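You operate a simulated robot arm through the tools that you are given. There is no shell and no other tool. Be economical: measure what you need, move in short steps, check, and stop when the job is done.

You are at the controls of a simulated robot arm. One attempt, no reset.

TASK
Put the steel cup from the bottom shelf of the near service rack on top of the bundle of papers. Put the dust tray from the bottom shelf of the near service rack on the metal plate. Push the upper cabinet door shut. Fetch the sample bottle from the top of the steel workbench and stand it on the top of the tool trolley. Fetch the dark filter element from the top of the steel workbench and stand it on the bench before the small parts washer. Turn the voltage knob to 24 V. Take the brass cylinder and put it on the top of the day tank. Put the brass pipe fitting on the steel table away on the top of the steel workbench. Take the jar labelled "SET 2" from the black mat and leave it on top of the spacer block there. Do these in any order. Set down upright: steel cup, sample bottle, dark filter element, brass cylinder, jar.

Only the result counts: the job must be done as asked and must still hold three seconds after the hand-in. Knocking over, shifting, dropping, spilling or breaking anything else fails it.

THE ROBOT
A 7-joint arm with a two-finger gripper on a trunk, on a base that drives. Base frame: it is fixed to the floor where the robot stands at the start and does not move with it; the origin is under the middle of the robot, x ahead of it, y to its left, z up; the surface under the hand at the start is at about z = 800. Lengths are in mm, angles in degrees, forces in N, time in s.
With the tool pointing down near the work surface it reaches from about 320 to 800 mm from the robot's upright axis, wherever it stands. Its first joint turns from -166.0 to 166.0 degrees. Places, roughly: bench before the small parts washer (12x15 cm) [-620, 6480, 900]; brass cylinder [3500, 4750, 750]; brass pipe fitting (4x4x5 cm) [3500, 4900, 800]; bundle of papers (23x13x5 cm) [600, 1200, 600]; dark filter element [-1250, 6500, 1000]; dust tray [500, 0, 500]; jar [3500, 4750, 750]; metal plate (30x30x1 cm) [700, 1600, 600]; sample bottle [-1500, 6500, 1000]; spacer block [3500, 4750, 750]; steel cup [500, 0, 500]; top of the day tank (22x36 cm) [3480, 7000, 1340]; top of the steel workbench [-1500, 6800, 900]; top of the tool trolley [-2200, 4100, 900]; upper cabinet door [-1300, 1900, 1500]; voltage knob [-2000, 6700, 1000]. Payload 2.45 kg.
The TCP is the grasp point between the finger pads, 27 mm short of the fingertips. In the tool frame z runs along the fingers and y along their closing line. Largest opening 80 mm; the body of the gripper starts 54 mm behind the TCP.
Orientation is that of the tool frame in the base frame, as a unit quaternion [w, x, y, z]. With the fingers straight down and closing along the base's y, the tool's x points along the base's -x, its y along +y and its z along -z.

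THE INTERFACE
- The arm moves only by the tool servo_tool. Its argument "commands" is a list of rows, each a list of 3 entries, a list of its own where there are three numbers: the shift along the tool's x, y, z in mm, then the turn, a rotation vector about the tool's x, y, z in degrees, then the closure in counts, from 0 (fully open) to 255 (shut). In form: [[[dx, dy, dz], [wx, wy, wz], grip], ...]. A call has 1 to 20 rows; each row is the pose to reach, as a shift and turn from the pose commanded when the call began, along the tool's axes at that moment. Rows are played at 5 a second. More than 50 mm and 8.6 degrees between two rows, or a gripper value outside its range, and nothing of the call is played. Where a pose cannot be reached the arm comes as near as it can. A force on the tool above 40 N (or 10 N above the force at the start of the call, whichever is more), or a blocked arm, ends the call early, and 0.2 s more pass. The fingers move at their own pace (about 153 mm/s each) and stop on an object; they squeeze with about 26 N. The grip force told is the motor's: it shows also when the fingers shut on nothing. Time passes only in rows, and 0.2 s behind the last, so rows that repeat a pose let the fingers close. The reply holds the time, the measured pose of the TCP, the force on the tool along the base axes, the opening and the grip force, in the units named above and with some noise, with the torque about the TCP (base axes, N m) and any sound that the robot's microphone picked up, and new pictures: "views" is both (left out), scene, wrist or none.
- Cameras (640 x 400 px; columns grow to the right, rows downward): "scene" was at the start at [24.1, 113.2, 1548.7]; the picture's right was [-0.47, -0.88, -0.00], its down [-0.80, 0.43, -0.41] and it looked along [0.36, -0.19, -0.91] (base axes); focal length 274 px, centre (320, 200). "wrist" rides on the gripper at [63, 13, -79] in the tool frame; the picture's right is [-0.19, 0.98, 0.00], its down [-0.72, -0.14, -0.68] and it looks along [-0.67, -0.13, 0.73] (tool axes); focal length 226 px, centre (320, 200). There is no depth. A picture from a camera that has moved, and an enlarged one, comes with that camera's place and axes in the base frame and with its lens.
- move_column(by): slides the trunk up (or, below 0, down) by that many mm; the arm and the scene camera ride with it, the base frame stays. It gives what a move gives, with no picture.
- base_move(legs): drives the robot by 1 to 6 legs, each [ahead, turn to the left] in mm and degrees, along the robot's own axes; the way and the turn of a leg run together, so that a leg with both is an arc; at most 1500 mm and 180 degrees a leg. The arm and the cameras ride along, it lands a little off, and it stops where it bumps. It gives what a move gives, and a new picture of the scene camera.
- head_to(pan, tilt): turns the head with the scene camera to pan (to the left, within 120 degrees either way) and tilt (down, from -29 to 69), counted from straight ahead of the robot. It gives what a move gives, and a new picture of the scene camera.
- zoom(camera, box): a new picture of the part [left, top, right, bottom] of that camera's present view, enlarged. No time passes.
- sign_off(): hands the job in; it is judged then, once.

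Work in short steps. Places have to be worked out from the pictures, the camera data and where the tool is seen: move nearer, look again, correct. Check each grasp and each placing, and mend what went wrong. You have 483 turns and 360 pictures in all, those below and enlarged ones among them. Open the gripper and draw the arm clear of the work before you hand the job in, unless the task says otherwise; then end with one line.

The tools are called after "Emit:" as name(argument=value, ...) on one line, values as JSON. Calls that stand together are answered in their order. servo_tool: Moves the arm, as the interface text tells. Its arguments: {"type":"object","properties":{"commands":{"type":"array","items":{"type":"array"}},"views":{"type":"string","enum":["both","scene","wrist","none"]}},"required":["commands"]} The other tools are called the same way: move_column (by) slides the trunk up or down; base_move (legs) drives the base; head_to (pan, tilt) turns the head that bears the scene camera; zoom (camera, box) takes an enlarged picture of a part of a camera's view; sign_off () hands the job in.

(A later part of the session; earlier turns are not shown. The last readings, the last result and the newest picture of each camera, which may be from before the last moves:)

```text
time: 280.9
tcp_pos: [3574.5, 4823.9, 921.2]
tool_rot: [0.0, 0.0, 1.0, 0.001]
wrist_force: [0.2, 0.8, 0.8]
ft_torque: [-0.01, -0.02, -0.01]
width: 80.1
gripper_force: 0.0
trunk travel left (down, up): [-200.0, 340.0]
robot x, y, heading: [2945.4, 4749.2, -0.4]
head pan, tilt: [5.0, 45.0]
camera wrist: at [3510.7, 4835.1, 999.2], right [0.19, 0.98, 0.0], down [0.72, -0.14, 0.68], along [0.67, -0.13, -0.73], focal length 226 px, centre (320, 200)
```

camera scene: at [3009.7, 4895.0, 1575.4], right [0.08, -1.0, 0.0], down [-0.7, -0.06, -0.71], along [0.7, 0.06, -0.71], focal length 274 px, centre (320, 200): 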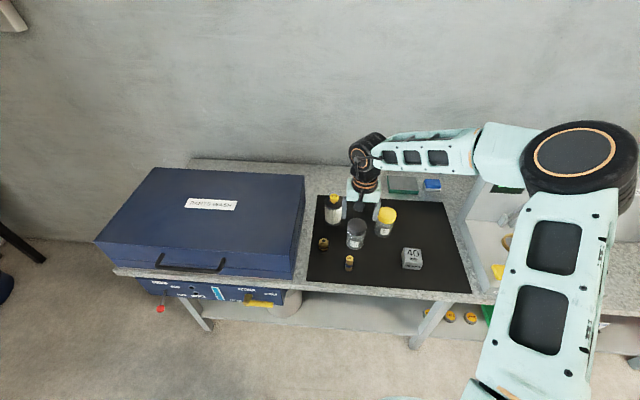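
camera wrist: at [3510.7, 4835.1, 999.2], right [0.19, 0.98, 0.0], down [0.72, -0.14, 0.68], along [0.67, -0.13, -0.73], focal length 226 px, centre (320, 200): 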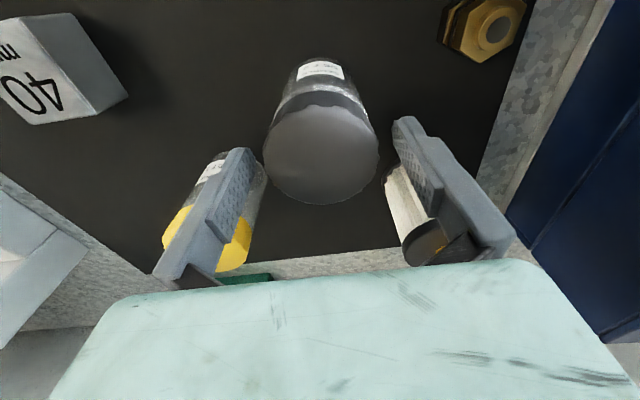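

Emit:
servo_tool(commands=[[[2, 0, 15], [0, 0, 0], 0], [[3, 0, 30], [0, 0, 0], 0], [[3, 0, 45], [0, 0, 0], 0], [[3, 0, 52], [0, 0, 0], 0], [[3, 0, 52], [0, 0, 0], 0]], views="wrist")

```text
time: 282.1
tcp_pos: [3571.0, 4822.8, 867.4]
tool_rot: [0.0, 0.0, 1.0, 0.0]
wrist_force: [0.2, 0.4, -0.7]
ft_torque: [-0.01, 0.03, 0.02]
width: 79.9
gripper_force: 0.2
trunk travel left (down, up): [-200.0, 340.0]
robot x, y, heading: [2942.3, 4748.1, -0.4]
head pan, tilt: [5.0, 45.0]
camera wrist: at [3507.3, 4834.9, 946.1], right [0.19, 0.98, 0.0], down [0.72, -0.14, 0.68], along [0.67, -0.13, -0.73], focal length 226 px, centre (320, 200)
```

wrist: 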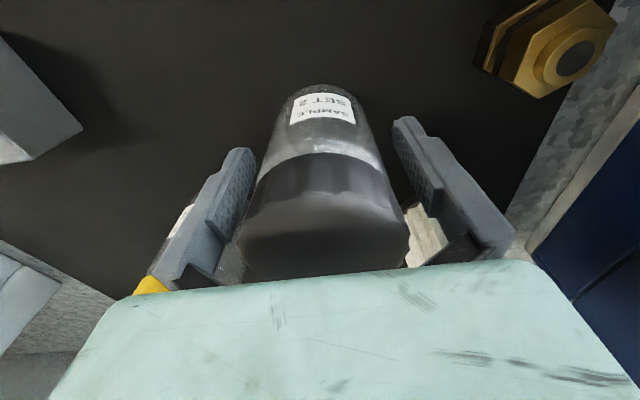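

Emit:
servo_tool(commands=[[[0, 0, 0], [0, 0, 0], 80], [[0, 0, 0], [0, 0, 0], 160], [[0, 0, 0], [0, 0, 0], 255], [[0, 0, 0], [0, 0, 0], 255], [[0, 0, -8], [0, 0, 0], 255], [[0, 0, -20], [0, 0, 0], 255], [[0, 0, -40], [0, 0, 0], 255], [[0, 0, -65], [0, 0, 0], 255], [[0, 0, -90], [0, 0, 0], 255]], views="wrist")

```text
time: 284.1
tcp_pos: [3570.7, 4821.1, 957.4]
tool_rot: [0.0, 0.0, 1.0, -0.001]
wrist_force: [0.3, 0.1, -0.3]
ft_torque: [-0.01, -0.02, -0.02]
width: 57.3
gripper_force: 25.9
trunk travel left (down, up): [-200.0, 340.0]
robot x, y, heading: [2944.7, 4748.6, -0.5]
head pan, tilt: [5.0, 45.0]
camera wrist: at [3506.7, 4834.2, 1036.7], right [0.19, 0.98, 0.0], down [0.72, -0.14, 0.68], along [0.67, -0.13, -0.73], focal length 226 px, centre (320, 200)
```

wrist: 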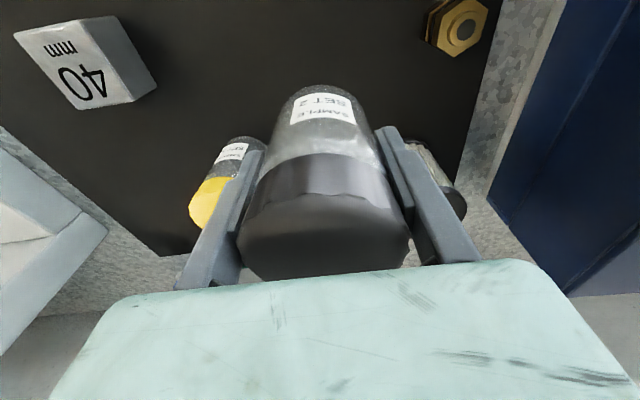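

Jar held. Raise a bit and move toward the block, stopping short to re-measure.

Emit:
servo_tool(commands=[[[0, 0, -30], [0, 0, 0], 255], [[20, -45, -35], [0, 0, 0], 255], [[40, -90, -35], [0, 0, 0], 255], [[60, -135, -35], [0, 0, 0], 255], [[60, -135, -35], [0, 0, 0], 255]], views="both")

Emit:
zoom(camera="scene", box=[340, 180, 480, 280])

```text
time: 285.3
tcp_pos: [3510.4, 4688.2, 991.6]
tool_rot: [0.0, 0.0, 1.0, 0.0]
wrist_force: [-0.4, 0.9, -1.2]
ft_torque: [0.04, 0.02, -0.03]
width: 57.3
gripper_force: 25.8
trunk travel left (down, up): [-200.0, 340.0]
robot x, y, heading: [2946.1, 4746.8, 0.0]
head pan, tilt: [5.0, 45.0]
camera scene: at [3009.4, 4893.9, 1575.4], right [0.08, -1.0, 0.0], down [-0.7, -0.06, -0.71], along [0.7, 0.06, -0.71], focal length 274 px, centre (320, 200)
camera wrist: at [3447.0, 4701.2, 1070.3], right [0.19, 0.98, 0.0], down [0.72, -0.14, 0.68], along [0.67, -0.13, -0.73], focal length 226 px, centre (320, 200)
```

scene: 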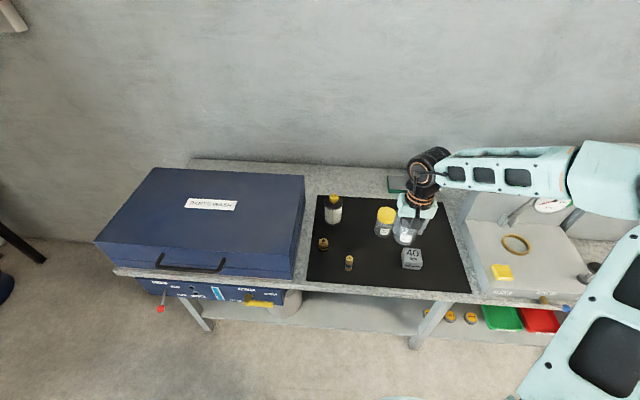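
wrist: 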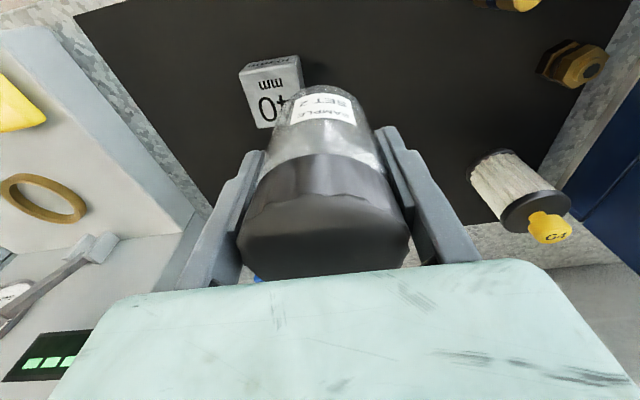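

```text
4.00 times, centred on (410, 230) of scene
camera zoom: at [3009.4, 4893.9, 1575.4], right [0.08, -1.0, 0.0], down [-0.7, -0.06, -0.71], along [0.7, 0.06, -0.71], focal length 1094 px, centre (-40, 80)
```

zoom: 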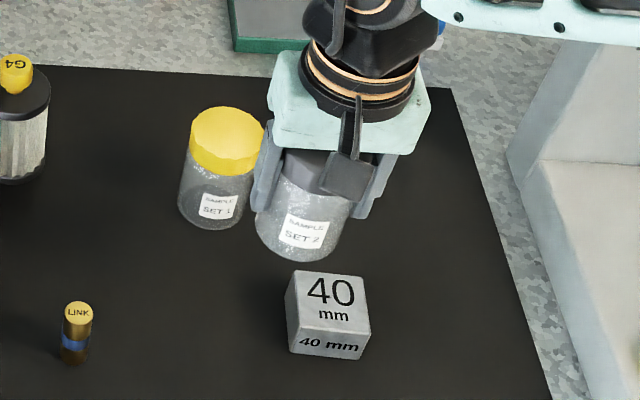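

Emit:
servo_tool(commands=[[[-4, -42, 0], [0, 0, 0], 255], [[-4, -42, 30], [0, 0, 0], 255], [[-4, -42, 55], [0, 0, 0], 255], [[-4, -42, 70], [0, 0, 0], 255], [[-4, -42, 70], [0, 0, 0], 255]], views="wrist")

Emit:
zoom(camera="scene", box=[340, 180, 480, 280])

```text
time: 286.5
tcp_pos: [3513.9, 4645.9, 921.0]
tool_rot: [0.0, 0.0, 1.0, 0.0]
wrist_force: [-0.9, 0.9, -0.4]
ft_torque: [0.01, 0.0, -0.01]
width: 57.3
gripper_force: 25.8
trunk travel left (down, up): [-200.0, 340.0]
robot x, y, heading: [2948.4, 4748.9, -0.4]
head pan, tilt: [5.0, 45.0]
camera wrist: at [3450.7, 4658.8, 1000.4], right [0.19, 0.98, 0.0], down [0.72, -0.14, 0.68], along [0.67, -0.13, -0.73], focal length 226 px, centre (320, 200)
```

wrist: 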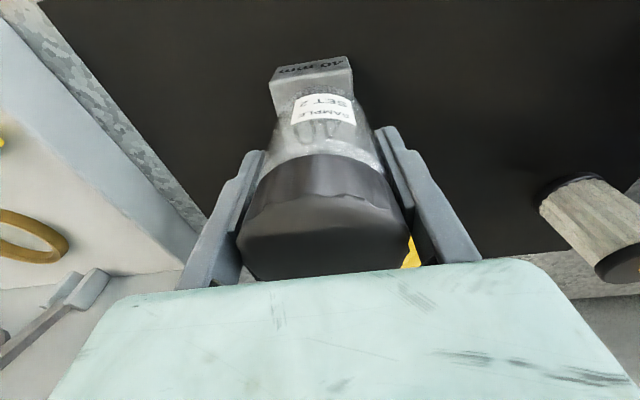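

```text
4.00 times, centred on (410, 230) of scene
camera zoom: at [3009.7, 4894.6, 1575.4], right [0.08, -1.0, 0.0], down [-0.7, -0.06, -0.71], along [0.7, 0.06, -0.71], focal length 1094 px, centre (-40, 80)
```

zoom: 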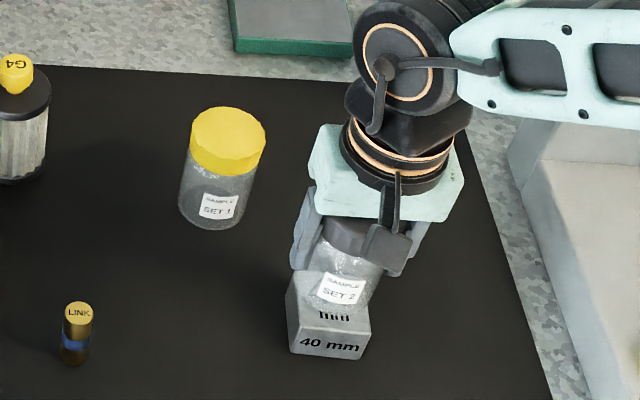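

Emit:
servo_tool(commands=[[[0, 0, 3], [0, 0, 0], 255], [[0, 0, 6], [0, 0, 0], 255], [[0, 0, 9], [0, 0, 0], 255], [[0, 0, 11], [0, 0, 0], 255], [[0, 0, 12], [0, 0, 0], 255]], views="none")

Emit:
servo_tool(commands=[[[0, 0, 1], [0, 0, 0], 255], [[0, 0, 2], [0, 0, 0], 255], [[0, 0, 3], [0, 0, 0], 255]], views="none")

```text
time: 287.7
tcp_pos: [3515.5, 4646.3, 909.5]
tool_rot: [0.0, 0.0, 1.0, 0.0]
wrist_force: [-0.3, -0.6, -0.6]
ft_torque: [0.01, 0.03, -0.01]
width: 56.9
gripper_force: 25.7
trunk travel left (down, up): [-200.0, 340.0]
robot x, y, heading: [2946.4, 4747.7, 0.0]
head pan, tilt: [5.0, 45.0]
```

```text
time: 288.5
tcp_pos: [3515.3, 4645.7, 906.1]
tool_rot: [0.0, 0.001, 1.0, 0.0]
wrist_force: [0.3, 0.2, 0.4]
ft_torque: [0.0, -0.01, 0.0]
width: 57.4
gripper_force: 26.7
trunk travel left (down, up): [-200.0, 340.0]
robot x, y, heading: [2943.8, 4748.4, -0.0]
head pan, tilt: [5.0, 45.0]
```

Emit:
servo_tool(commands=[[[0, 0, 1], [0, 0, 0], 255], [[0, 0, 2], [0, 0, 0], 255], [[0, 0, 2], [0, 0, 0], 255]], views="none")

Emit:
zoom(camera="scene", box=[390, 215, 440, 275])

```text
time: 289.3
tcp_pos: [3514.1, 4645.7, 905.6]
tool_rot: [0.001, 0.0, 1.0, 0.0]
wrist_force: [-1.2, -0.5, 15.2]
ft_torque: [-0.17, 0.07, 0.07]
width: 57.0
gripper_force: 26.1
trunk travel left (down, up): [-200.0, 340.0]
robot x, y, heading: [2945.2, 4750.8, -0.1]
head pan, tilt: [5.0, 45.0]
```

```text
6.67 times, centred on (415, 245) of scene
camera zoom: at [3008.2, 4894.7, 1575.6], right [0.08, -1.0, 0.0], down [-0.7, -0.06, -0.71], along [0.7, 0.06, -0.71], focal length 1823 px, centre (-313, -100)
```

zoom: 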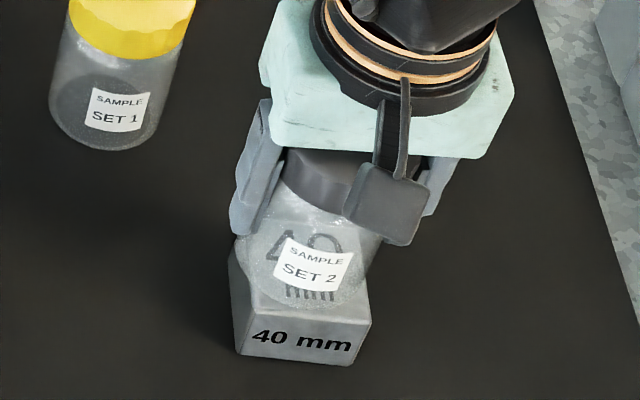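

Contact (15 N) and well centred on the block. Back off 1 mm, release and rise.

Emit:
servo_tool(commands=[[[0, 0, -1], [0, 0, 0], 255], [[0, 0, -1], [0, 0, 0], 180], [[0, 0, -1], [0, 0, 0], 60], [[0, 0, -1], [0, 0, 0], 0], [[0, 0, -1], [0, 0, 0], 0], [[0, 0, -20], [0, 0, 0], 0], [[0, 0, -50], [0, 0, 0], 0], [[0, 0, -85], [0, 0, 0], 0]], views="both")

Emit:
zoom(camera="scene", box=[300, 180, 460, 280])

```text
time: 291.1
tcp_pos: [3515.0, 4646.7, 992.5]
tool_rot: [0.0, 0.0, 1.0, 0.0]
wrist_force: [-0.5, 0.4, 1.0]
ft_torque: [0.01, 0.01, 0.0]
width: 80.0
gripper_force: 0.1
trunk travel left (down, up): [-200.0, 340.0]
robot x, y, heading: [2947.1, 4751.3, -0.5]
head pan, tilt: [5.0, 45.0]
camera scene: at [3009.4, 4894.7, 1575.4], right [0.08, -1.0, 0.0], down [-0.7, -0.06, -0.71], along [0.7, 0.06, -0.71], focal length 274 px, centre (320, 200)
camera wrist: at [3451.3, 4660.0, 1070.9], right [0.19, 0.98, 0.0], down [0.72, -0.14, 0.68], along [0.67, -0.13, -0.73], focal length 226 px, centre (320, 200)
```

scene: 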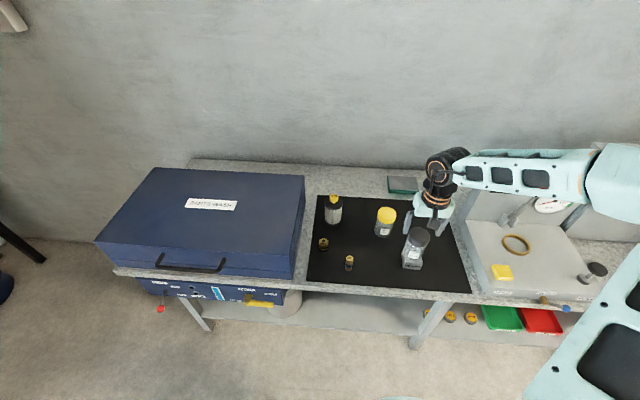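
wrist: 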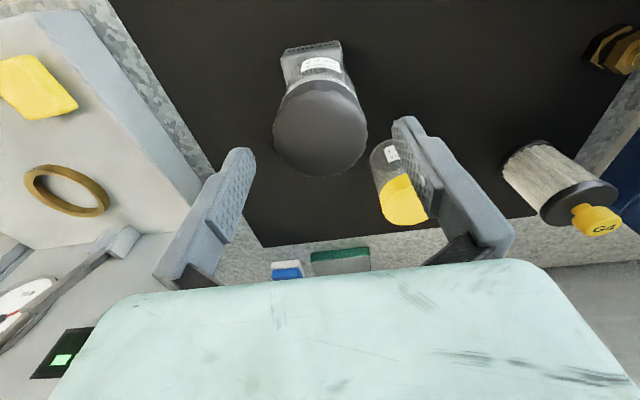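

```text
4.00 times, centred on (380, 230) of scene
camera zoom: at [3009.4, 4894.7, 1575.4], right [0.08, -1.0, 0.0], down [-0.7, -0.06, -0.71], along [0.7, 0.06, -0.71], focal length 1094 px, centre (80, 80)
```

zoom: 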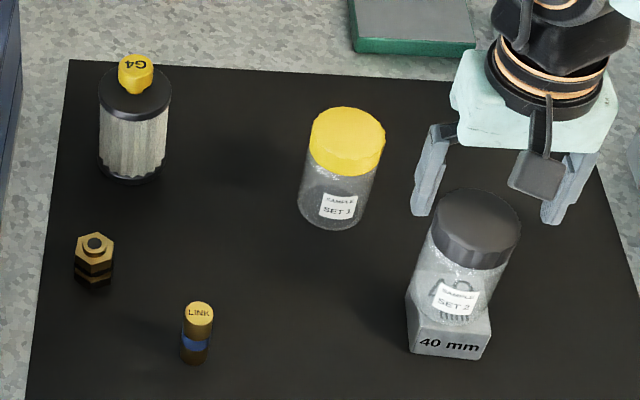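

The jar stands on the block. Next the brass cylinder at ≈(3467, 4845), about 23 mm wide.

Emit:
servo_tool(commands=[[[12, 48, 0], [0, 0, 0], 0], [[24, 96, 0], [0, 0, 0], 0], [[36, 144, 0], [0, 0, 0], 0], [[48, 190, 0], [0, 0, 0], 0], [[48, 198, 30], [0, 0, 0], 0], [[48, 198, 50], [0, 0, 0], 0], [[48, 198, 50], [0, 0, 0], 0]], views="wrist")

```text
time: 292.7
tcp_pos: [3465.6, 4843.0, 940.1]
tool_rot: [0.0, 0.0, 1.0, 0.0]
wrist_force: [0.8, 0.6, -0.3]
ft_torque: [-0.02, 0.0, -0.02]
width: 79.8
gripper_force: 0.2
trunk travel left (down, up): [-200.0, 340.0]
robot x, y, heading: [2941.8, 4745.8, -0.2]
head pan, tilt: [5.0, 45.0]
camera wrist: at [3402.0, 4857.2, 1020.1], right [0.19, 0.98, 0.0], down [0.72, -0.14, 0.68], along [0.67, -0.13, -0.73], focal length 226 px, centre (320, 200)
```

wrist: 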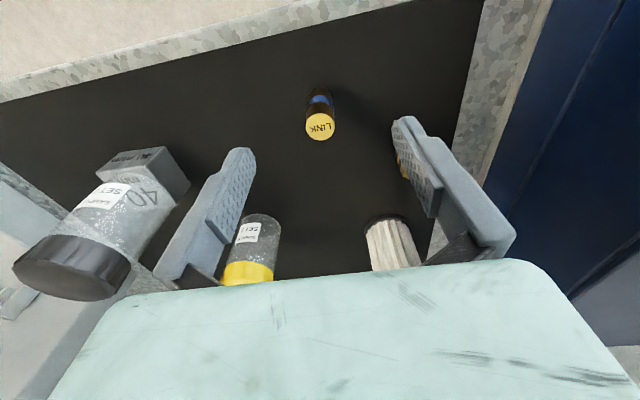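

Emit:
servo_tool(commands=[[[-9, 1, 20], [0, 0, 0], 0], [[-9, 1, 40], [0, 0, 0], 0], [[-9, 1, 55], [0, 0, 0], 0], [[-9, 1, 55], [0, 0, 0], 0]], views="wrist")

```text
time: 293.7
tcp_pos: [3475.4, 4844.7, 884.6]
tool_rot: [-0.001, 0.0, 1.0, 0.0]
wrist_force: [0.8, 0.4, 0.2]
ft_torque: [-0.01, -0.01, 0.0]
width: 79.8
gripper_force: 0.0
trunk travel left (down, up): [-200.0, 340.0]
robot x, y, heading: [2942.4, 4751.8, -0.1]
head pan, tilt: [5.0, 45.0]
camera wrist: at [3412.1, 4857.4, 963.6], right [0.19, 0.98, 0.0], down [0.72, -0.14, 0.68], along [0.67, -0.13, -0.73], focal length 226 px, centre (320, 200)
```

wrist: 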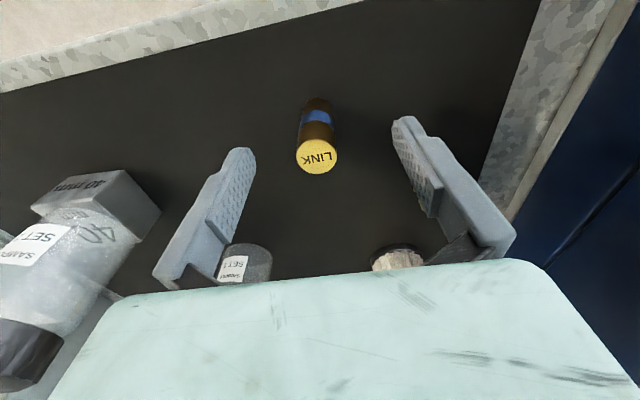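

Emit:
servo_tool(commands=[[[5, 0, 20], [0, 0, 0], 0], [[5, 0, 40], [0, 0, 0], 0], [[5, 0, 44], [0, 0, 0], 0], [[5, 0, 44], [0, 0, 0], 120], [[5, 0, 44], [0, 0, 0], 255], [[5, 0, 44], [0, 0, 0], 255], [[5, 0, 44], [0, 0, 0], 255]], views="wrist")

```text
time: 295.3
tcp_pos: [3470.1, 4845.3, 841.2]
tool_rot: [0.001, -0.001, 1.0, 0.0]
wrist_force: [-0.2, 0.9, -0.1]
ft_torque: [0.0, 0.02, 0.0]
width: 21.1
gripper_force: 25.9
trunk travel left (down, up): [-200.0, 340.0]
robot x, y, heading: [2942.8, 4749.8, -0.2]
head pan, tilt: [5.0, 45.0]
camera wrist: at [3406.4, 4857.1, 919.8], right [0.19, 0.98, 0.0], down [0.72, -0.14, 0.68], along [0.67, -0.13, -0.73], focal length 226 px, centre (320, 200)
```

wrist: 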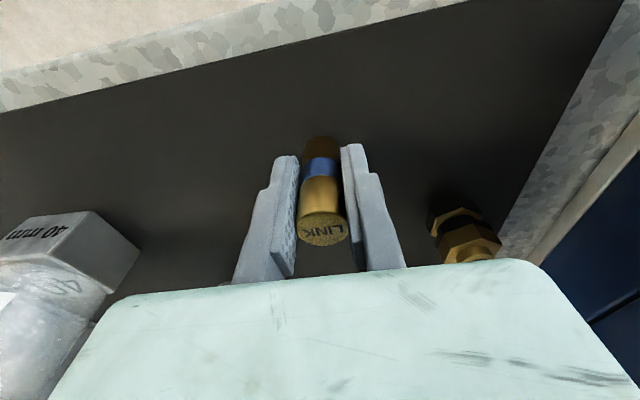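

Gripped (21 mm). Lift with the trunk, back off, and head for the day tank.

Emit:
move_column(by=340)

Emit:
base_move(legs=[[-350, 0], [0, 90], [1300, 0]])

Emit:
head_to(pan=-45, tilt=25)

```text
time: 298.6
tcp_pos: [3468.8, 4844.7, 1181.6]
tool_rot: [0.0, 0.0, 1.0, 0.0]
wrist_force: [0.0, 0.6, -1.4]
ft_torque: [0.04, -0.01, -0.01]
width: 21.0
gripper_force: 25.8
trunk travel left (down, up): [-540.0, 0.0]
robot x, y, heading: [2943.2, 4748.4, -0.1]
head pan, tilt: [5.0, 45.0]
```

```text
time: 310.9
tcp_pos: [2514.4, 6576.9, 1181.8]
tool_rot: [-0.001, -0.707, 0.708, 0.0]
wrist_force: [-0.1, 0.0, -2.9]
ft_torque: [-0.03, -0.01, -0.02]
width: 20.6
gripper_force: 25.2
trunk travel left (down, up): [-540.0, 0.0]
robot x, y, heading: [2609.4, 6049.9, 89.8]
head pan, tilt: [5.0, 45.0]
camera scene: at [2466.4, 6113.5, 1915.3], right [1.0, 0.08, 0.0], down [0.06, -0.71, -0.71], along [-0.06, 0.7, -0.71], focal length 274 px, centre (320, 200)
```

scene: 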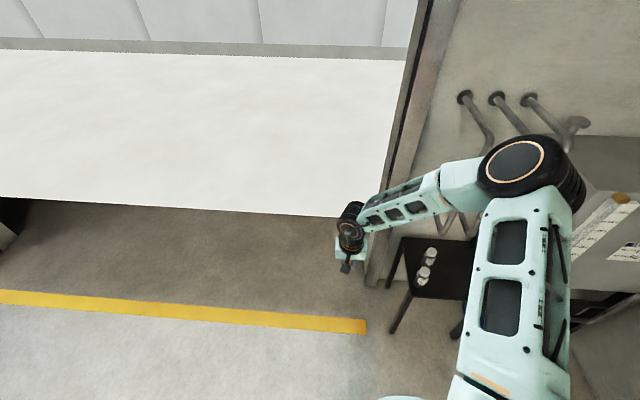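

```text
time: 312.1
tcp_pos: [2514.7, 6575.8, 1180.5]
tool_rot: [0.0, -0.707, 0.707, 0.0]
wrist_force: [0.0, 0.3, -1.5]
ft_torque: [-0.01, -0.01, -0.02]
width: 20.9
gripper_force: 25.6
trunk travel left (down, up): [-540.0, 0.0]
robot x, y, heading: [2611.1, 6047.2, 89.6]
head pan, tilt: [-45.0, 25.0]
camera scene: at [2538.5, 6096.8, 1945.9], right [0.7, -0.71, 0.0], down [-0.3, -0.3, -0.91], along [0.64, 0.64, -0.42], focal length 274 px, centre (320, 200)
```

scene: 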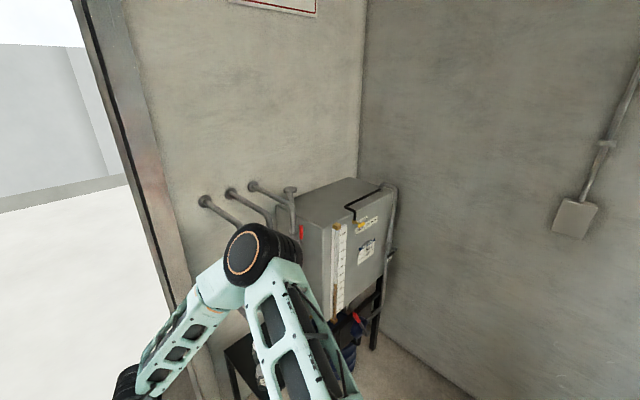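

Emit:
zoom(camera="scene", box=[240, 160, 420, 340])

```text
2.22 times, centred on (330, 250) of scene
camera zoom: at [2538.5, 6096.8, 1945.9], right [0.7, -0.71, 0.0], down [-0.3, -0.3, -0.91], along [0.64, 0.64, -0.42], focal length 608 px, centre (298, 89)
```

zoom: 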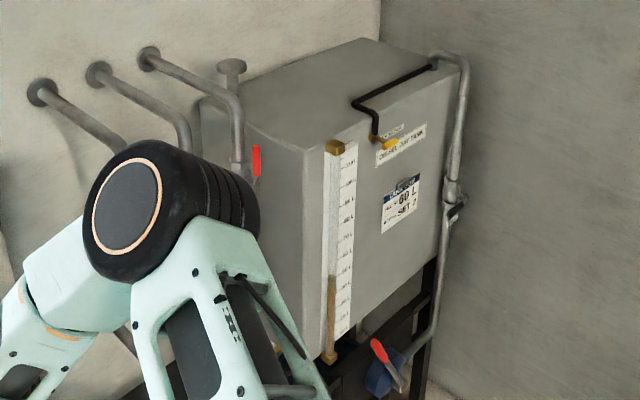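

Tank top spans roughly x 3290–3850, y 6805–7060. I raise the hand to z≈1440 and then drive to (3400, 6230) facing +y.

Emit:
servo_tool(commands=[[[5, 0, -45], [0, 0, 0], 255], [[10, 0, -90], [0, 0, 0], 255], [[15, 0, -135], [0, 0, 0], 255], [[20, 0, -180], [0, 0, 0], 255], [[25, 0, -225], [0, 0, 0], 255], [[30, 0, -260], [0, 0, 0], 255]], views="none")

Emit:
base_move(legs=[[0, -76], [800, 0]])

```text
time: 313.5
tcp_pos: [2512.0, 6543.4, 1442.1]
tool_rot: [0.001, -0.707, 0.707, 0.0]
wrist_force: [0.2, 0.4, -2.5]
ft_torque: [0.01, 0.0, -0.03]
width: 20.9
gripper_force: 26.5
trunk travel left (down, up): [-540.0, 0.0]
robot x, y, heading: [2610.6, 6050.3, 89.6]
head pan, tilt: [-45.0, 25.0]
```

```text
time: 321.1
tcp_pos: [3841.4, 6448.4, 1440.7]
tool_rot: [-0.002, -0.122, 0.993, 0.0]
wrist_force: [0.6, 0.7, -0.8]
ft_torque: [-0.02, 0.01, 0.0]
width: 20.7
gripper_force: 26.1
trunk travel left (down, up): [-540.0, 0.0]
robot x, y, heading: [3382.0, 6231.7, 13.6]
head pan, tilt: [-45.0, 25.0]
camera scene: at [3415.3, 6317.4, 1945.9], right [-0.52, -0.85, 0.0], down [-0.36, 0.22, -0.91], along [0.77, -0.47, -0.42], focal length 274 px, centre (320, 200)
```

scene: 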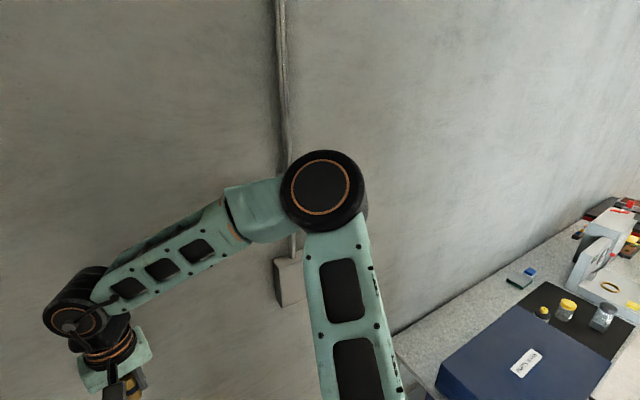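

Emit:
base_move(legs=[[0, 76]])

Emit:
head_to(pan=-10, tilt=50)

Emit:
zoom(camera="wrist", box=[0, 0, 640, 400])

```text
time: 324.9
tcp_pos: [3278.2, 6726.9, 1440.9]
tool_rot: [0.0, 0.712, -0.702, 0.0]
wrist_force: [0.6, 0.8, -2.1]
ft_torque: [-0.01, 0.01, -0.03]
width: 21.3
gripper_force: 26.4
trunk travel left (down, up): [-540.0, 0.0]
robot x, y, heading: [3387.2, 6232.7, 90.7]
head pan, tilt: [-45.0, 25.0]
camera scene: at [3312.2, 6278.7, 1946.0], right [0.71, -0.7, 0.0], down [-0.3, -0.3, -0.91], along [0.63, 0.65, -0.42], focal length 274 px, centre (320, 200)
```

scene: 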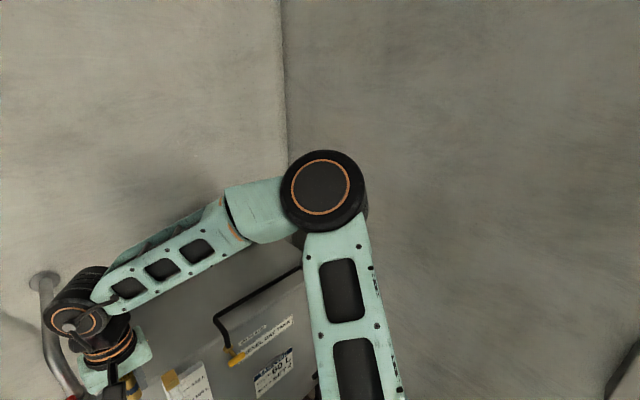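

```text
time: 326.0
tcp_pos: [3280.1, 6726.2, 1440.4]
tool_rot: [0.0, 0.712, -0.702, 0.0]
wrist_force: [-1.1, 0.3, -1.7]
ft_torque: [-0.02, -0.03, 0.0]
width: 21.0
gripper_force: 26.1
trunk travel left (down, up): [-540.0, 0.0]
robot x, y, heading: [3382.4, 6233.3, 90.7]
head pan, tilt: [-10.0, 50.0]
camera scene: at [3260.6, 6288.9, 1908.5], right [0.99, -0.16, 0.0], down [-0.13, -0.76, -0.64], along [0.11, 0.63, -0.77], focal length 274 px, centre (320, 200)
```

scene: 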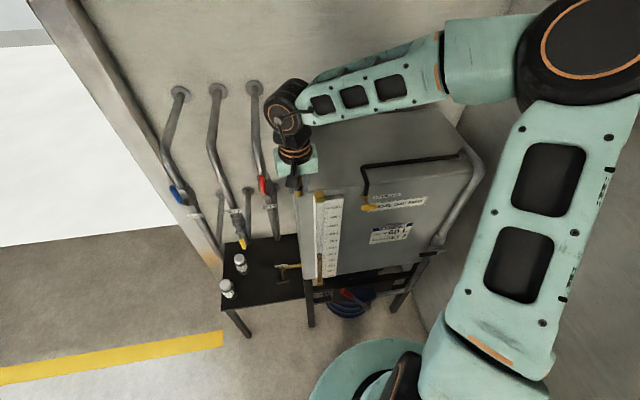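

```text
1.00 times, centred on (320, 200) of wrist (not enlarged: the box is as wide or as high as the picture)
camera zoom: at [3267.4, 6662.9, 1520.3], right [-0.98, 0.18, 0.0], down [0.13, 0.72, 0.68], along [0.12, 0.67, -0.73], focal length 226 px, centre (320, 200)
```

zoom: 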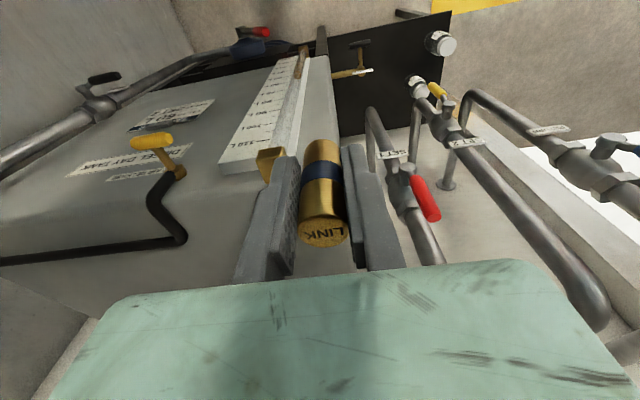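

Target ≈ (3460, 6970) behind the black pipe on the tank top. I nudge the base 40 mm and extend the arm there at a safe height.

Emit:
base_move(legs=[[40, 0]])

Emit:
servo_tool(commands=[[[-30, -30, 0], [0, 0, 0], 255], [[-60, -60, 0], [0, 0, 0], 255], [[-90, -90, 0], [0, 0, 0], 255], [[-120, -120, 0], [0, 0, 0], 255], [[-150, -150, 0], [0, 0, 0], 255], [[-180, -180, 0], [0, 0, 0], 255], [[-203, -182, 0], [0, 0, 0], 255], [[-203, -182, 0], [0, 0, 0], 255]], views="both")

```text
time: 326.8
tcp_pos: [3279.0, 6759.7, 1442.5]
tool_rot: [-0.001, 0.712, -0.702, -0.001]
wrist_force: [-0.5, -1.6, -1.8]
ft_torque: [0.04, 0.01, 0.01]
width: 21.1
gripper_force: 26.4
trunk travel left (down, up): [-540.0, 0.0]
robot x, y, heading: [3386.2, 6275.3, 90.5]
head pan, tilt: [-10.0, 50.0]
camera scene: at [3260.0, 6321.6, 1908.7], right [0.99, -0.16, 0.0], down [-0.13, -0.75, -0.65], along [0.11, 0.64, -0.76], focal length 274 px, centre (320, 200)
```

scene: 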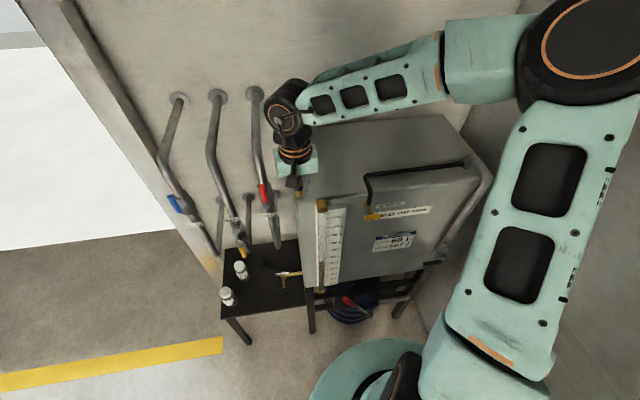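

```text
time: 328.6
tcp_pos: [3460.4, 6966.3, 1441.0]
tool_rot: [0.0, 0.712, -0.702, 0.0]
wrist_force: [0.1, 0.6, -1.6]
ft_torque: [0.01, 0.0, -0.01]
width: 21.3
gripper_force: 25.9
trunk travel left (down, up): [-540.0, 0.0]
robot x, y, heading: [3386.7, 6270.1, 90.4]
head pan, tilt: [-10.0, 50.0]
camera scene: at [3261.5, 6325.4, 1908.6], right [0.99, -0.16, 0.0], down [-0.13, -0.76, -0.64], along [0.1, 0.63, -0.77], focal length 274 px, centre (320, 200)
camera wrist: at [3449.0, 6903.0, 1520.4], right [-0.98, 0.18, 0.0], down [0.13, 0.72, 0.68], along [0.12, 0.67, -0.73], focal length 226 px, centre (320, 200)
```

scene: 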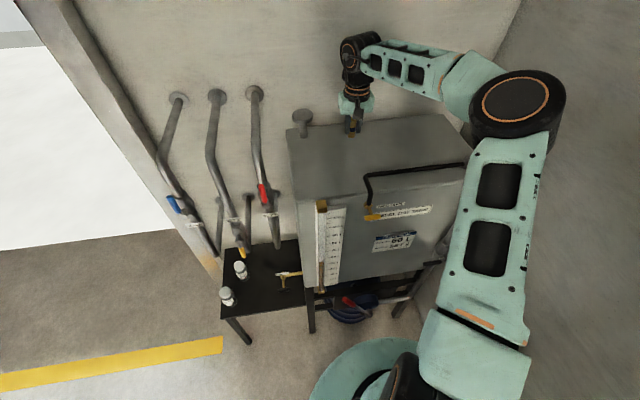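
wrist: 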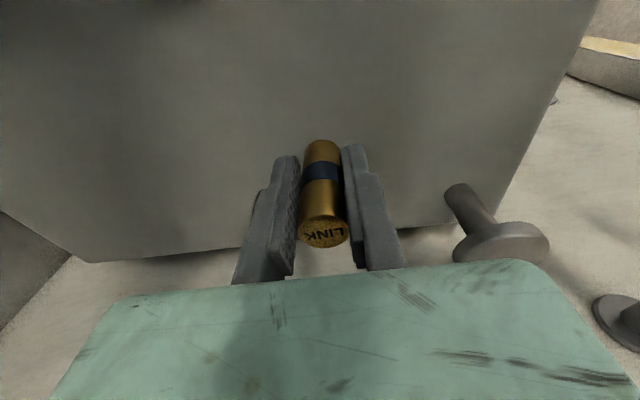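

Emit:
servo_tool(commands=[[[0, 0, 20], [0, 0, 0], 255], [[0, 0, 40], [0, 0, 0], 255], [[0, 0, 54], [0, 0, 0], 255], [[0, 0, 57], [0, 0, 0], 255], [[0, 0, 59], [0, 0, 0], 255]], views="wrist")

```text
time: 329.8
tcp_pos: [3459.1, 6969.3, 1381.1]
tool_rot: [0.001, 0.712, -0.703, -0.001]
wrist_force: [-0.7, -0.7, -1.2]
ft_torque: [0.0, -0.02, 0.0]
width: 21.2
gripper_force: 26.0
trunk travel left (down, up): [-540.0, 0.0]
robot x, y, heading: [3387.4, 6272.2, 90.6]
head pan, tilt: [-10.0, 50.0]
camera wrist: at [3446.8, 6905.4, 1460.6], right [-0.98, 0.18, 0.0], down [0.13, 0.72, 0.68], along [0.12, 0.67, -0.73], focal length 226 px, centre (320, 200)
```

wrist: 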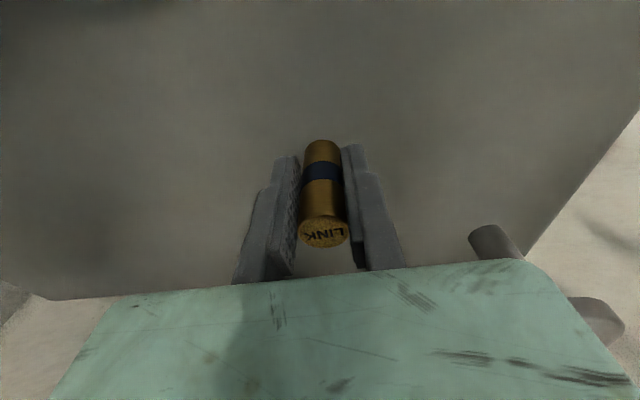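

Emit:
servo_tool(commands=[[[0, 0, 1.5], [0, 0, 0], 255], [[0, 0, 3], [0, 0, 0], 255], [[0, 0, 4.5], [0, 0, 0], 255]], views="none")

Emit:
servo_tool(commands=[[[0, 0, 1], [0, 0, 0], 255], [[0, 0, 2], [0, 0, 0], 255], [[0, 0, 3], [0, 0, 0], 255]], views="none")

```text
time: 330.6
tcp_pos: [3457.8, 6968.0, 1376.1]
tool_rot: [0.0, 0.712, -0.703, 0.001]
wrist_force: [-0.1, -0.1, -1.7]
ft_torque: [-0.05, 0.02, 0.04]
width: 21.2
gripper_force: 26.0
trunk travel left (down, up): [-540.0, 0.0]
robot x, y, heading: [3383.5, 6268.5, 90.4]
head pan, tilt: [-10.0, 50.0]
```

```text
time: 331.4
tcp_pos: [3458.0, 6968.8, 1374.9]
tool_rot: [0.001, 0.712, -0.702, 0.001]
wrist_force: [0.0, -0.4, -2.5]
ft_torque: [-0.05, -0.02, -0.04]
width: 21.0
gripper_force: 26.3
trunk travel left (down, up): [-540.0, 0.0]
robot x, y, heading: [3383.9, 6269.0, 90.6]
head pan, tilt: [-10.0, 50.0]
```

Emit:
servo_tool(commands=[[[0, 0, 1], [0, 0, 0], 255], [[0, 0, 2], [0, 0, 0], 255]], views="none")

Emit:
servo_tool(commands=[[[0, 0, 1], [0, 0, 0], 255], [[0, 0, 2], [0, 0, 0], 255]], views="none")

```text
time: 332.0
tcp_pos: [3457.0, 6968.9, 1372.8]
tool_rot: [0.0, 0.712, -0.702, 0.001]
wrist_force: [0.4, 0.2, -0.8]
ft_torque: [-0.02, 0.0, 0.03]
width: 21.1
gripper_force: 25.9
trunk travel left (down, up): [-540.0, 0.0]
robot x, y, heading: [3383.5, 6272.4, 90.5]
head pan, tilt: [-10.0, 50.0]
```

```text
time: 332.6
tcp_pos: [3458.3, 6969.4, 1371.1]
tool_rot: [0.0, 0.712, -0.702, 0.001]
wrist_force: [0.3, -0.1, -2.1]
ft_torque: [0.0, -0.01, 0.01]
width: 21.1
gripper_force: 25.7
trunk travel left (down, up): [-540.0, 0.0]
robot x, y, heading: [3386.1, 6268.0, 90.6]
head pan, tilt: [-10.0, 50.0]
```

Emit:
servo_tool(commands=[[[0, 0, 1.5], [0, 0, 0], 255], [[0, 0, 3], [0, 0, 0], 255]], views="none")

Emit:
servo_tool(commands=[[[0, 0, 1], [0, 0, 0], 255], [[0, 0, 2], [0, 0, 0], 255], [[0, 0, 3], [0, 0, 0], 255]], views="wrist")

```text
time: 333.2
tcp_pos: [3458.6, 6968.3, 1367.8]
tool_rot: [0.0, 0.712, -0.702, -0.001]
wrist_force: [1.0, 0.4, -1.4]
ft_torque: [0.03, 0.03, -0.03]
width: 20.7
gripper_force: 26.0
trunk travel left (down, up): [-540.0, 0.0]
robot x, y, heading: [3380.8, 6271.3, 90.4]
head pan, tilt: [-10.0, 50.0]
```

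```text
time: 334.0
tcp_pos: [3458.0, 6967.4, 1367.6]
tool_rot: [-0.002, 0.712, -0.703, -0.002]
wrist_force: [3.5, 2.9, 26.5]
ft_torque: [0.14, -0.05, -0.04]
width: 21.0
gripper_force: 25.4
trunk travel left (down, up): [-540.0, 0.0]
robot x, y, heading: [3388.0, 6271.0, 90.4]
head pan, tilt: [-10.0, 50.0]
camera wrist: at [3446.4, 6904.9, 1446.8], right [-0.98, 0.18, 0.0], down [0.13, 0.72, 0.69], along [0.12, 0.67, -0.73], focal length 226 px, centre (320, 200)
```

wrist: 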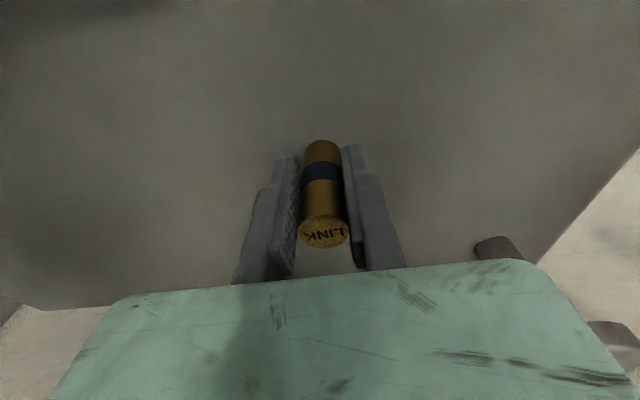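

Contact at 1367. Relax 1 mm, release, rise and check.

Emit:
servo_tool(commands=[[[0, 0, -2], [0, 0, 0], 255], [[0, 0, -2], [0, 0, 0], 235], [[0, 0, -2], [0, 0, 0], 200], [[0, 0, -2], [0, 0, 0], 100], [[0, 0, -2], [0, 0, 0], 60], [[0, 0, -2], [0, 0, 0], 60], [[0, 0, -25], [0, 0, 0], 60], [[0, 0, -60], [0, 0, 0], 60], [[0, 0, -100], [0, 0, 0], 60]], views="wrist")

```text
time: 336.0
tcp_pos: [3456.3, 6968.8, 1463.4]
tool_rot: [-0.001, 0.712, -0.702, 0.001]
wrist_force: [0.9, -0.2, -0.3]
ft_torque: [-0.01, 0.01, -0.02]
width: 61.3
gripper_force: 0.1
trunk travel left (down, up): [-540.0, 0.0]
robot x, y, heading: [3384.4, 6273.9, 90.6]
head pan, tilt: [-10.0, 50.0]
camera wrist: at [3444.1, 6904.8, 1542.4], right [-0.98, 0.18, 0.0], down [0.13, 0.72, 0.68], along [0.12, 0.67, -0.73], focal length 226 px, centre (320, 200)
```

wrist: 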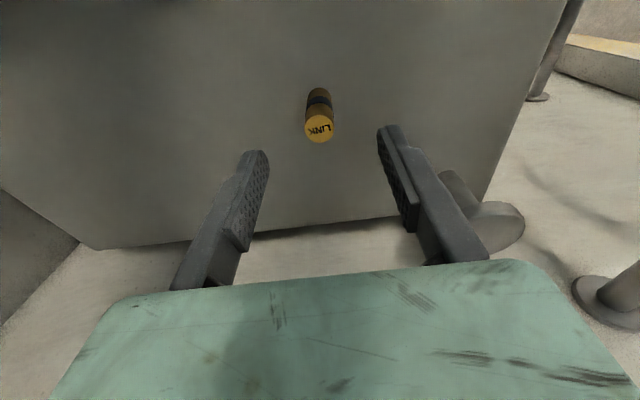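

Cylinder stands on the tank. Retract the arm and drive back to the steel table for the fitting.

Emit:
servo_tool(commands=[[[30, 27, 0], [0, 0, 0], 0], [[60, 54, 0], [0, 0, 0], 0], [[90, 81, 0], [0, 0, 0], 0], [[120, 108, 0], [0, 0, 0], 0], [[150, 135, 0], [0, 0, 0], 0], [[180, 162, 0], [0, 0, 0], 0], [[203, 182, 0], [0, 0, 0], 0]], views="none")

Emit:
base_move(legs=[[-60, 0], [0, -76], [-800, 0], [0, -104.5], [1140, 0], [0, 90]])

```text
time: 337.6
tcp_pos: [3277.4, 6762.7, 1466.1]
tool_rot: [0.0, 0.712, -0.702, 0.0]
wrist_force: [-0.1, 0.4, 0.1]
ft_torque: [0.02, 0.02, -0.01]
width: 79.9
gripper_force: 0.0
trunk travel left (down, up): [-540.0, 0.0]
robot x, y, heading: [3383.1, 6269.9, 90.6]
head pan, tilt: [-10.0, 50.0]
```

```text
time: 359.7
tcp_pos: [3111.5, 4958.1, 1466.3]
tool_rot: [0.001, -0.001, 1.0, 0.0]
wrist_force: [-0.3, 0.3, 0.2]
ft_torque: [0.03, 0.01, 0.01]
width: 80.0
gripper_force: 0.0
trunk travel left (down, up): [-540.0, 0.0]
robot x, y, heading: [2618.9, 4856.5, 0.0]
head pan, tilt: [-10.0, 50.0]
camera scene: at [2676.3, 4983.8, 1908.5], right [-0.17, -0.98, 0.0], down [-0.75, 0.13, -0.64], along [0.63, -0.11, -0.77], focal length 274 px, centre (320, 200)
```

scene: 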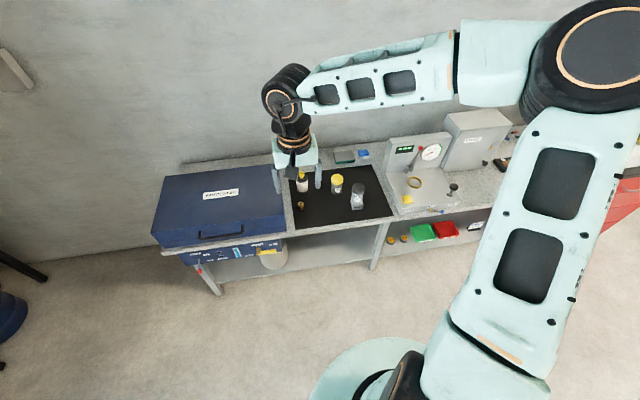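

Emit:
base_move(legs=[[325, 0]])

Emit:
move_column(by=-400)

Emit:
servo_tool(commands=[[[0, -12, 20], [0, 0, -8.5], 0], [[0, -24, 40], [0, 0, -17], 0], [[0, -36, 60], [0, 0, -25.5], 0], [[0, -48, 60], [0, 0, -34], 0], [[0, -48, 60], [0, 0, -42.5], 0], [[0, -48, 60], [0, 0, -51], 0], [[0, -48, 60], [0, 0, -59.5], 0], [[0, -48, 60], [0, 0, -68], 0], [[0, -48, 60], [0, 0, -76.5], 0], [[0, -48, 60], [0, 0, -85], 0], [[0, -48, 60], [0, 0, -90], 0]], views="both")

```text
time: 361.9
tcp_pos: [3438.6, 4956.3, 1464.7]
tool_rot: [-0.001, -0.001, 1.0, 0.0]
wrist_force: [-0.7, 1.0, -0.3]
ft_torque: [0.05, 0.0, 0.01]
width: 80.0
gripper_force: 0.0
trunk travel left (down, up): [-540.0, 0.0]
robot x, y, heading: [2941.7, 4859.3, -0.2]
head pan, tilt: [-10.0, 50.0]
camera scene: at [3004.2, 4982.9, 1908.4], right [-0.18, -0.98, 0.0], down [-0.75, 0.14, -0.64], along [0.63, -0.11, -0.77], focal length 274 px, centre (320, 200)
```

scene: 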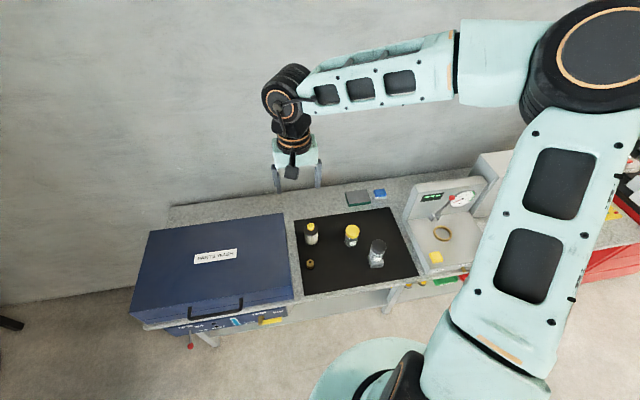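

```text
time: 365.7
tcp_pos: [3437.6, 4955.8, 1067.1]
tool_rot: [0.0, 0.0, 1.0, 0.0]
wrist_force: [-0.6, -0.2, 0.0]
ft_torque: [0.01, 0.0, 0.0]
width: 79.8
gripper_force: 0.0
trunk travel left (down, up): [-140.0, 400.0]
robot x, y, heading: [2942.4, 4857.0, -0.3]
head pan, tilt: [-10.0, 50.0]
```

```text
time: 368.1
tcp_pos: [3326.2, 4991.0, 1027.4]
tool_rot: [-0.004, -0.7, 0.714, 0.0]
wrist_force: [0.0, -0.1, 0.4]
ft_torque: [0.02, -0.02, 0.0]
width: 80.0
gripper_force: 0.1
out of reach, approached as far as the arm can: row 8, 9, 10, 11
trunk travel left (down, up): [-140.0, 400.0]
robot x, y, heading: [2942.6, 4852.3, -0.3]
head pan, tilt: [-10.0, 50.0]
camera scene: at [3002.2, 4980.7, 1508.7], right [-0.18, -0.98, 0.0], down [-0.75, 0.14, -0.64], along [0.63, -0.11, -0.77], focal length 274 px, centre (320, 200)
camera wrist: at [3312.3, 4927.8, 1107.4], right [-0.98, 0.21, 0.0], down [0.16, 0.72, 0.68], along [0.14, 0.66, -0.74], focal length 226 px, centre (320, 200)
```

scene: 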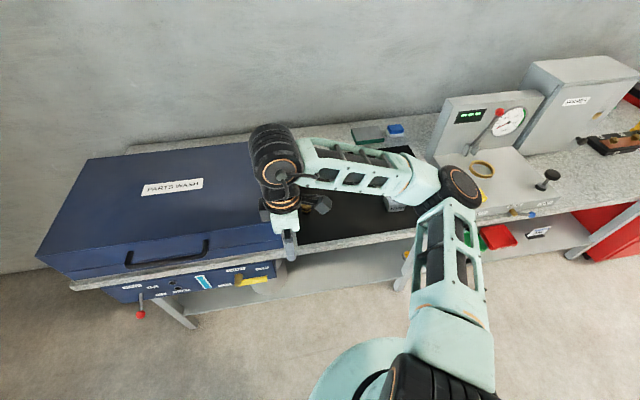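
wrist: 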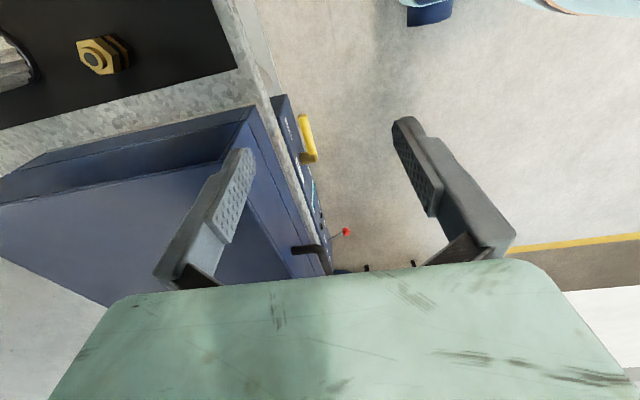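

Emit:
servo_tool(commands=[[[13, -41, 0], [0, 0, 0], 60], [[26, -82, 0], [0, 0, 0], 60], [[38, -123, 0], [0, 0, 0], 60], [[50, -164, 0], [0, 0, 0], 60], [[63, -207, 0], [0, 0, 0], 60]], views="both")

```text
time: 369.3
tcp_pos: [3328.3, 5006.6, 1035.7]
tool_rot: [0.0, -0.707, 0.707, -0.001]
wrist_force: [0.1, -0.1, 0.1]
ft_torque: [-0.03, -0.01, 0.05]
width: 61.1
gripper_force: 0.1
out of reach, approached as far as the arm can: row 1, 2, 3, 4, 5
trunk travel left (down, up): [-140.0, 400.0]
robot x, y, heading: [2942.4, 4858.3, -0.3]
head pan, tilt: [-10.0, 50.0]
camera scene: at [3002.8, 4982.8, 1508.5], right [-0.18, -0.98, 0.0], down [-0.75, 0.14, -0.64], along [0.63, -0.11, -0.77], focal length 274 px, centre (320, 200)
camera wrist: at [3315.9, 4943.4, 1113.8], right [-0.98, 0.2, 0.0], down [0.14, 0.72, 0.68], along [0.13, 0.67, -0.73], focal length 226 px, centre (320, 200)
```

scene: 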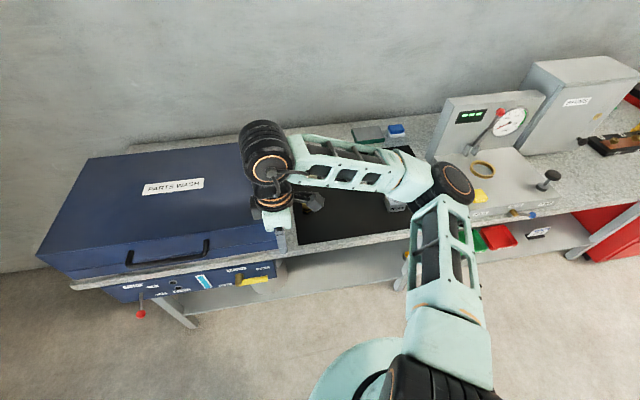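
wrist: 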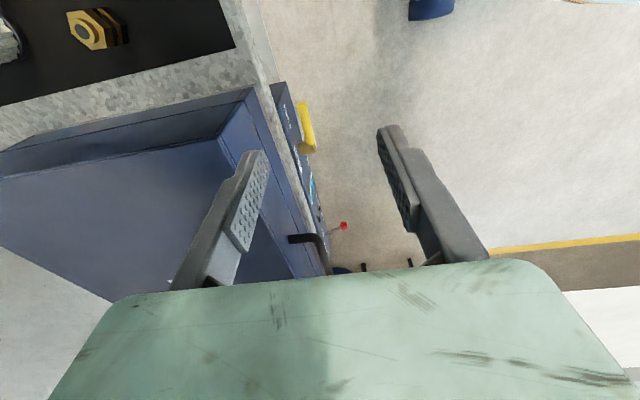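

That yaw isn't reachable; rotate back to the original yaw.

Emit:
servo_tool(commands=[[[4, -6, -3], [0, 0, 8.5], 60], [[8, -12, -6], [0, 0, 17], 60], [[12, -24, -9], [0, 0, 25.5], 60], [[16, -36, -12], [0, 0, 34], 60], [[20, -48, -15], [0, 0, 42.5], 60], [[25, -60, -18], [0, 0, 51], 60], [[30, -72, -20], [0, 0, 59.5], 60], [[35, -84, -20], [0, 0, 68], 60], [[45, -96, -20], [0, 0, 76.5], 60], [[50, -105, -20], [0, 0, 85], 60], [[55, -112, -20], [0, 0, 90], 60]], views="both")

```text
time: 371.7
tcp_pos: [3447.9, 4952.9, 1054.9]
tool_rot: [0.0, 0.001, 1.0, 0.0]
wrist_force: [-0.1, -0.7, 0.9]
ft_torque: [0.03, 0.01, -0.06]
width: 61.3
gripper_force: 0.1
trunk travel left (down, up): [-140.0, 400.0]
robot x, y, heading: [2943.2, 4857.0, -0.2]
head pan, tilt: [-10.0, 50.0]
camera scene: at [3003.0, 4983.1, 1508.5], right [-0.18, -0.98, 0.0], down [-0.75, 0.14, -0.64], along [0.63, -0.11, -0.77], focal length 274 px, centre (320, 200)
camera wrist: at [3384.4, 4965.4, 1133.8], right [0.2, 0.98, 0.0], down [0.72, -0.14, 0.68], along [0.67, -0.13, -0.73], focal length 226 px, centre (320, 200)
```

scene: 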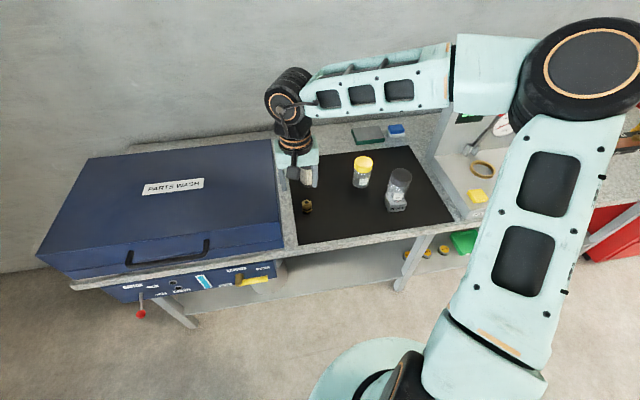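
wrist: 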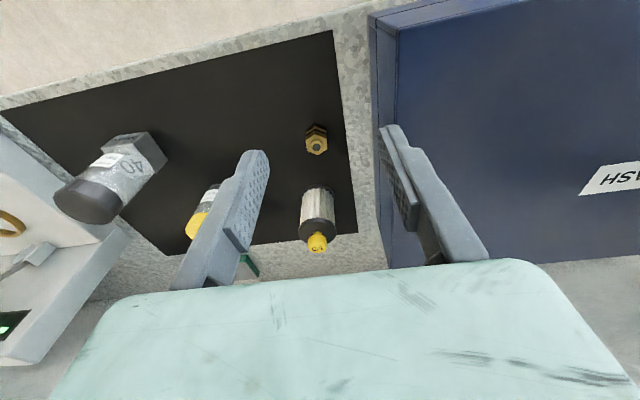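

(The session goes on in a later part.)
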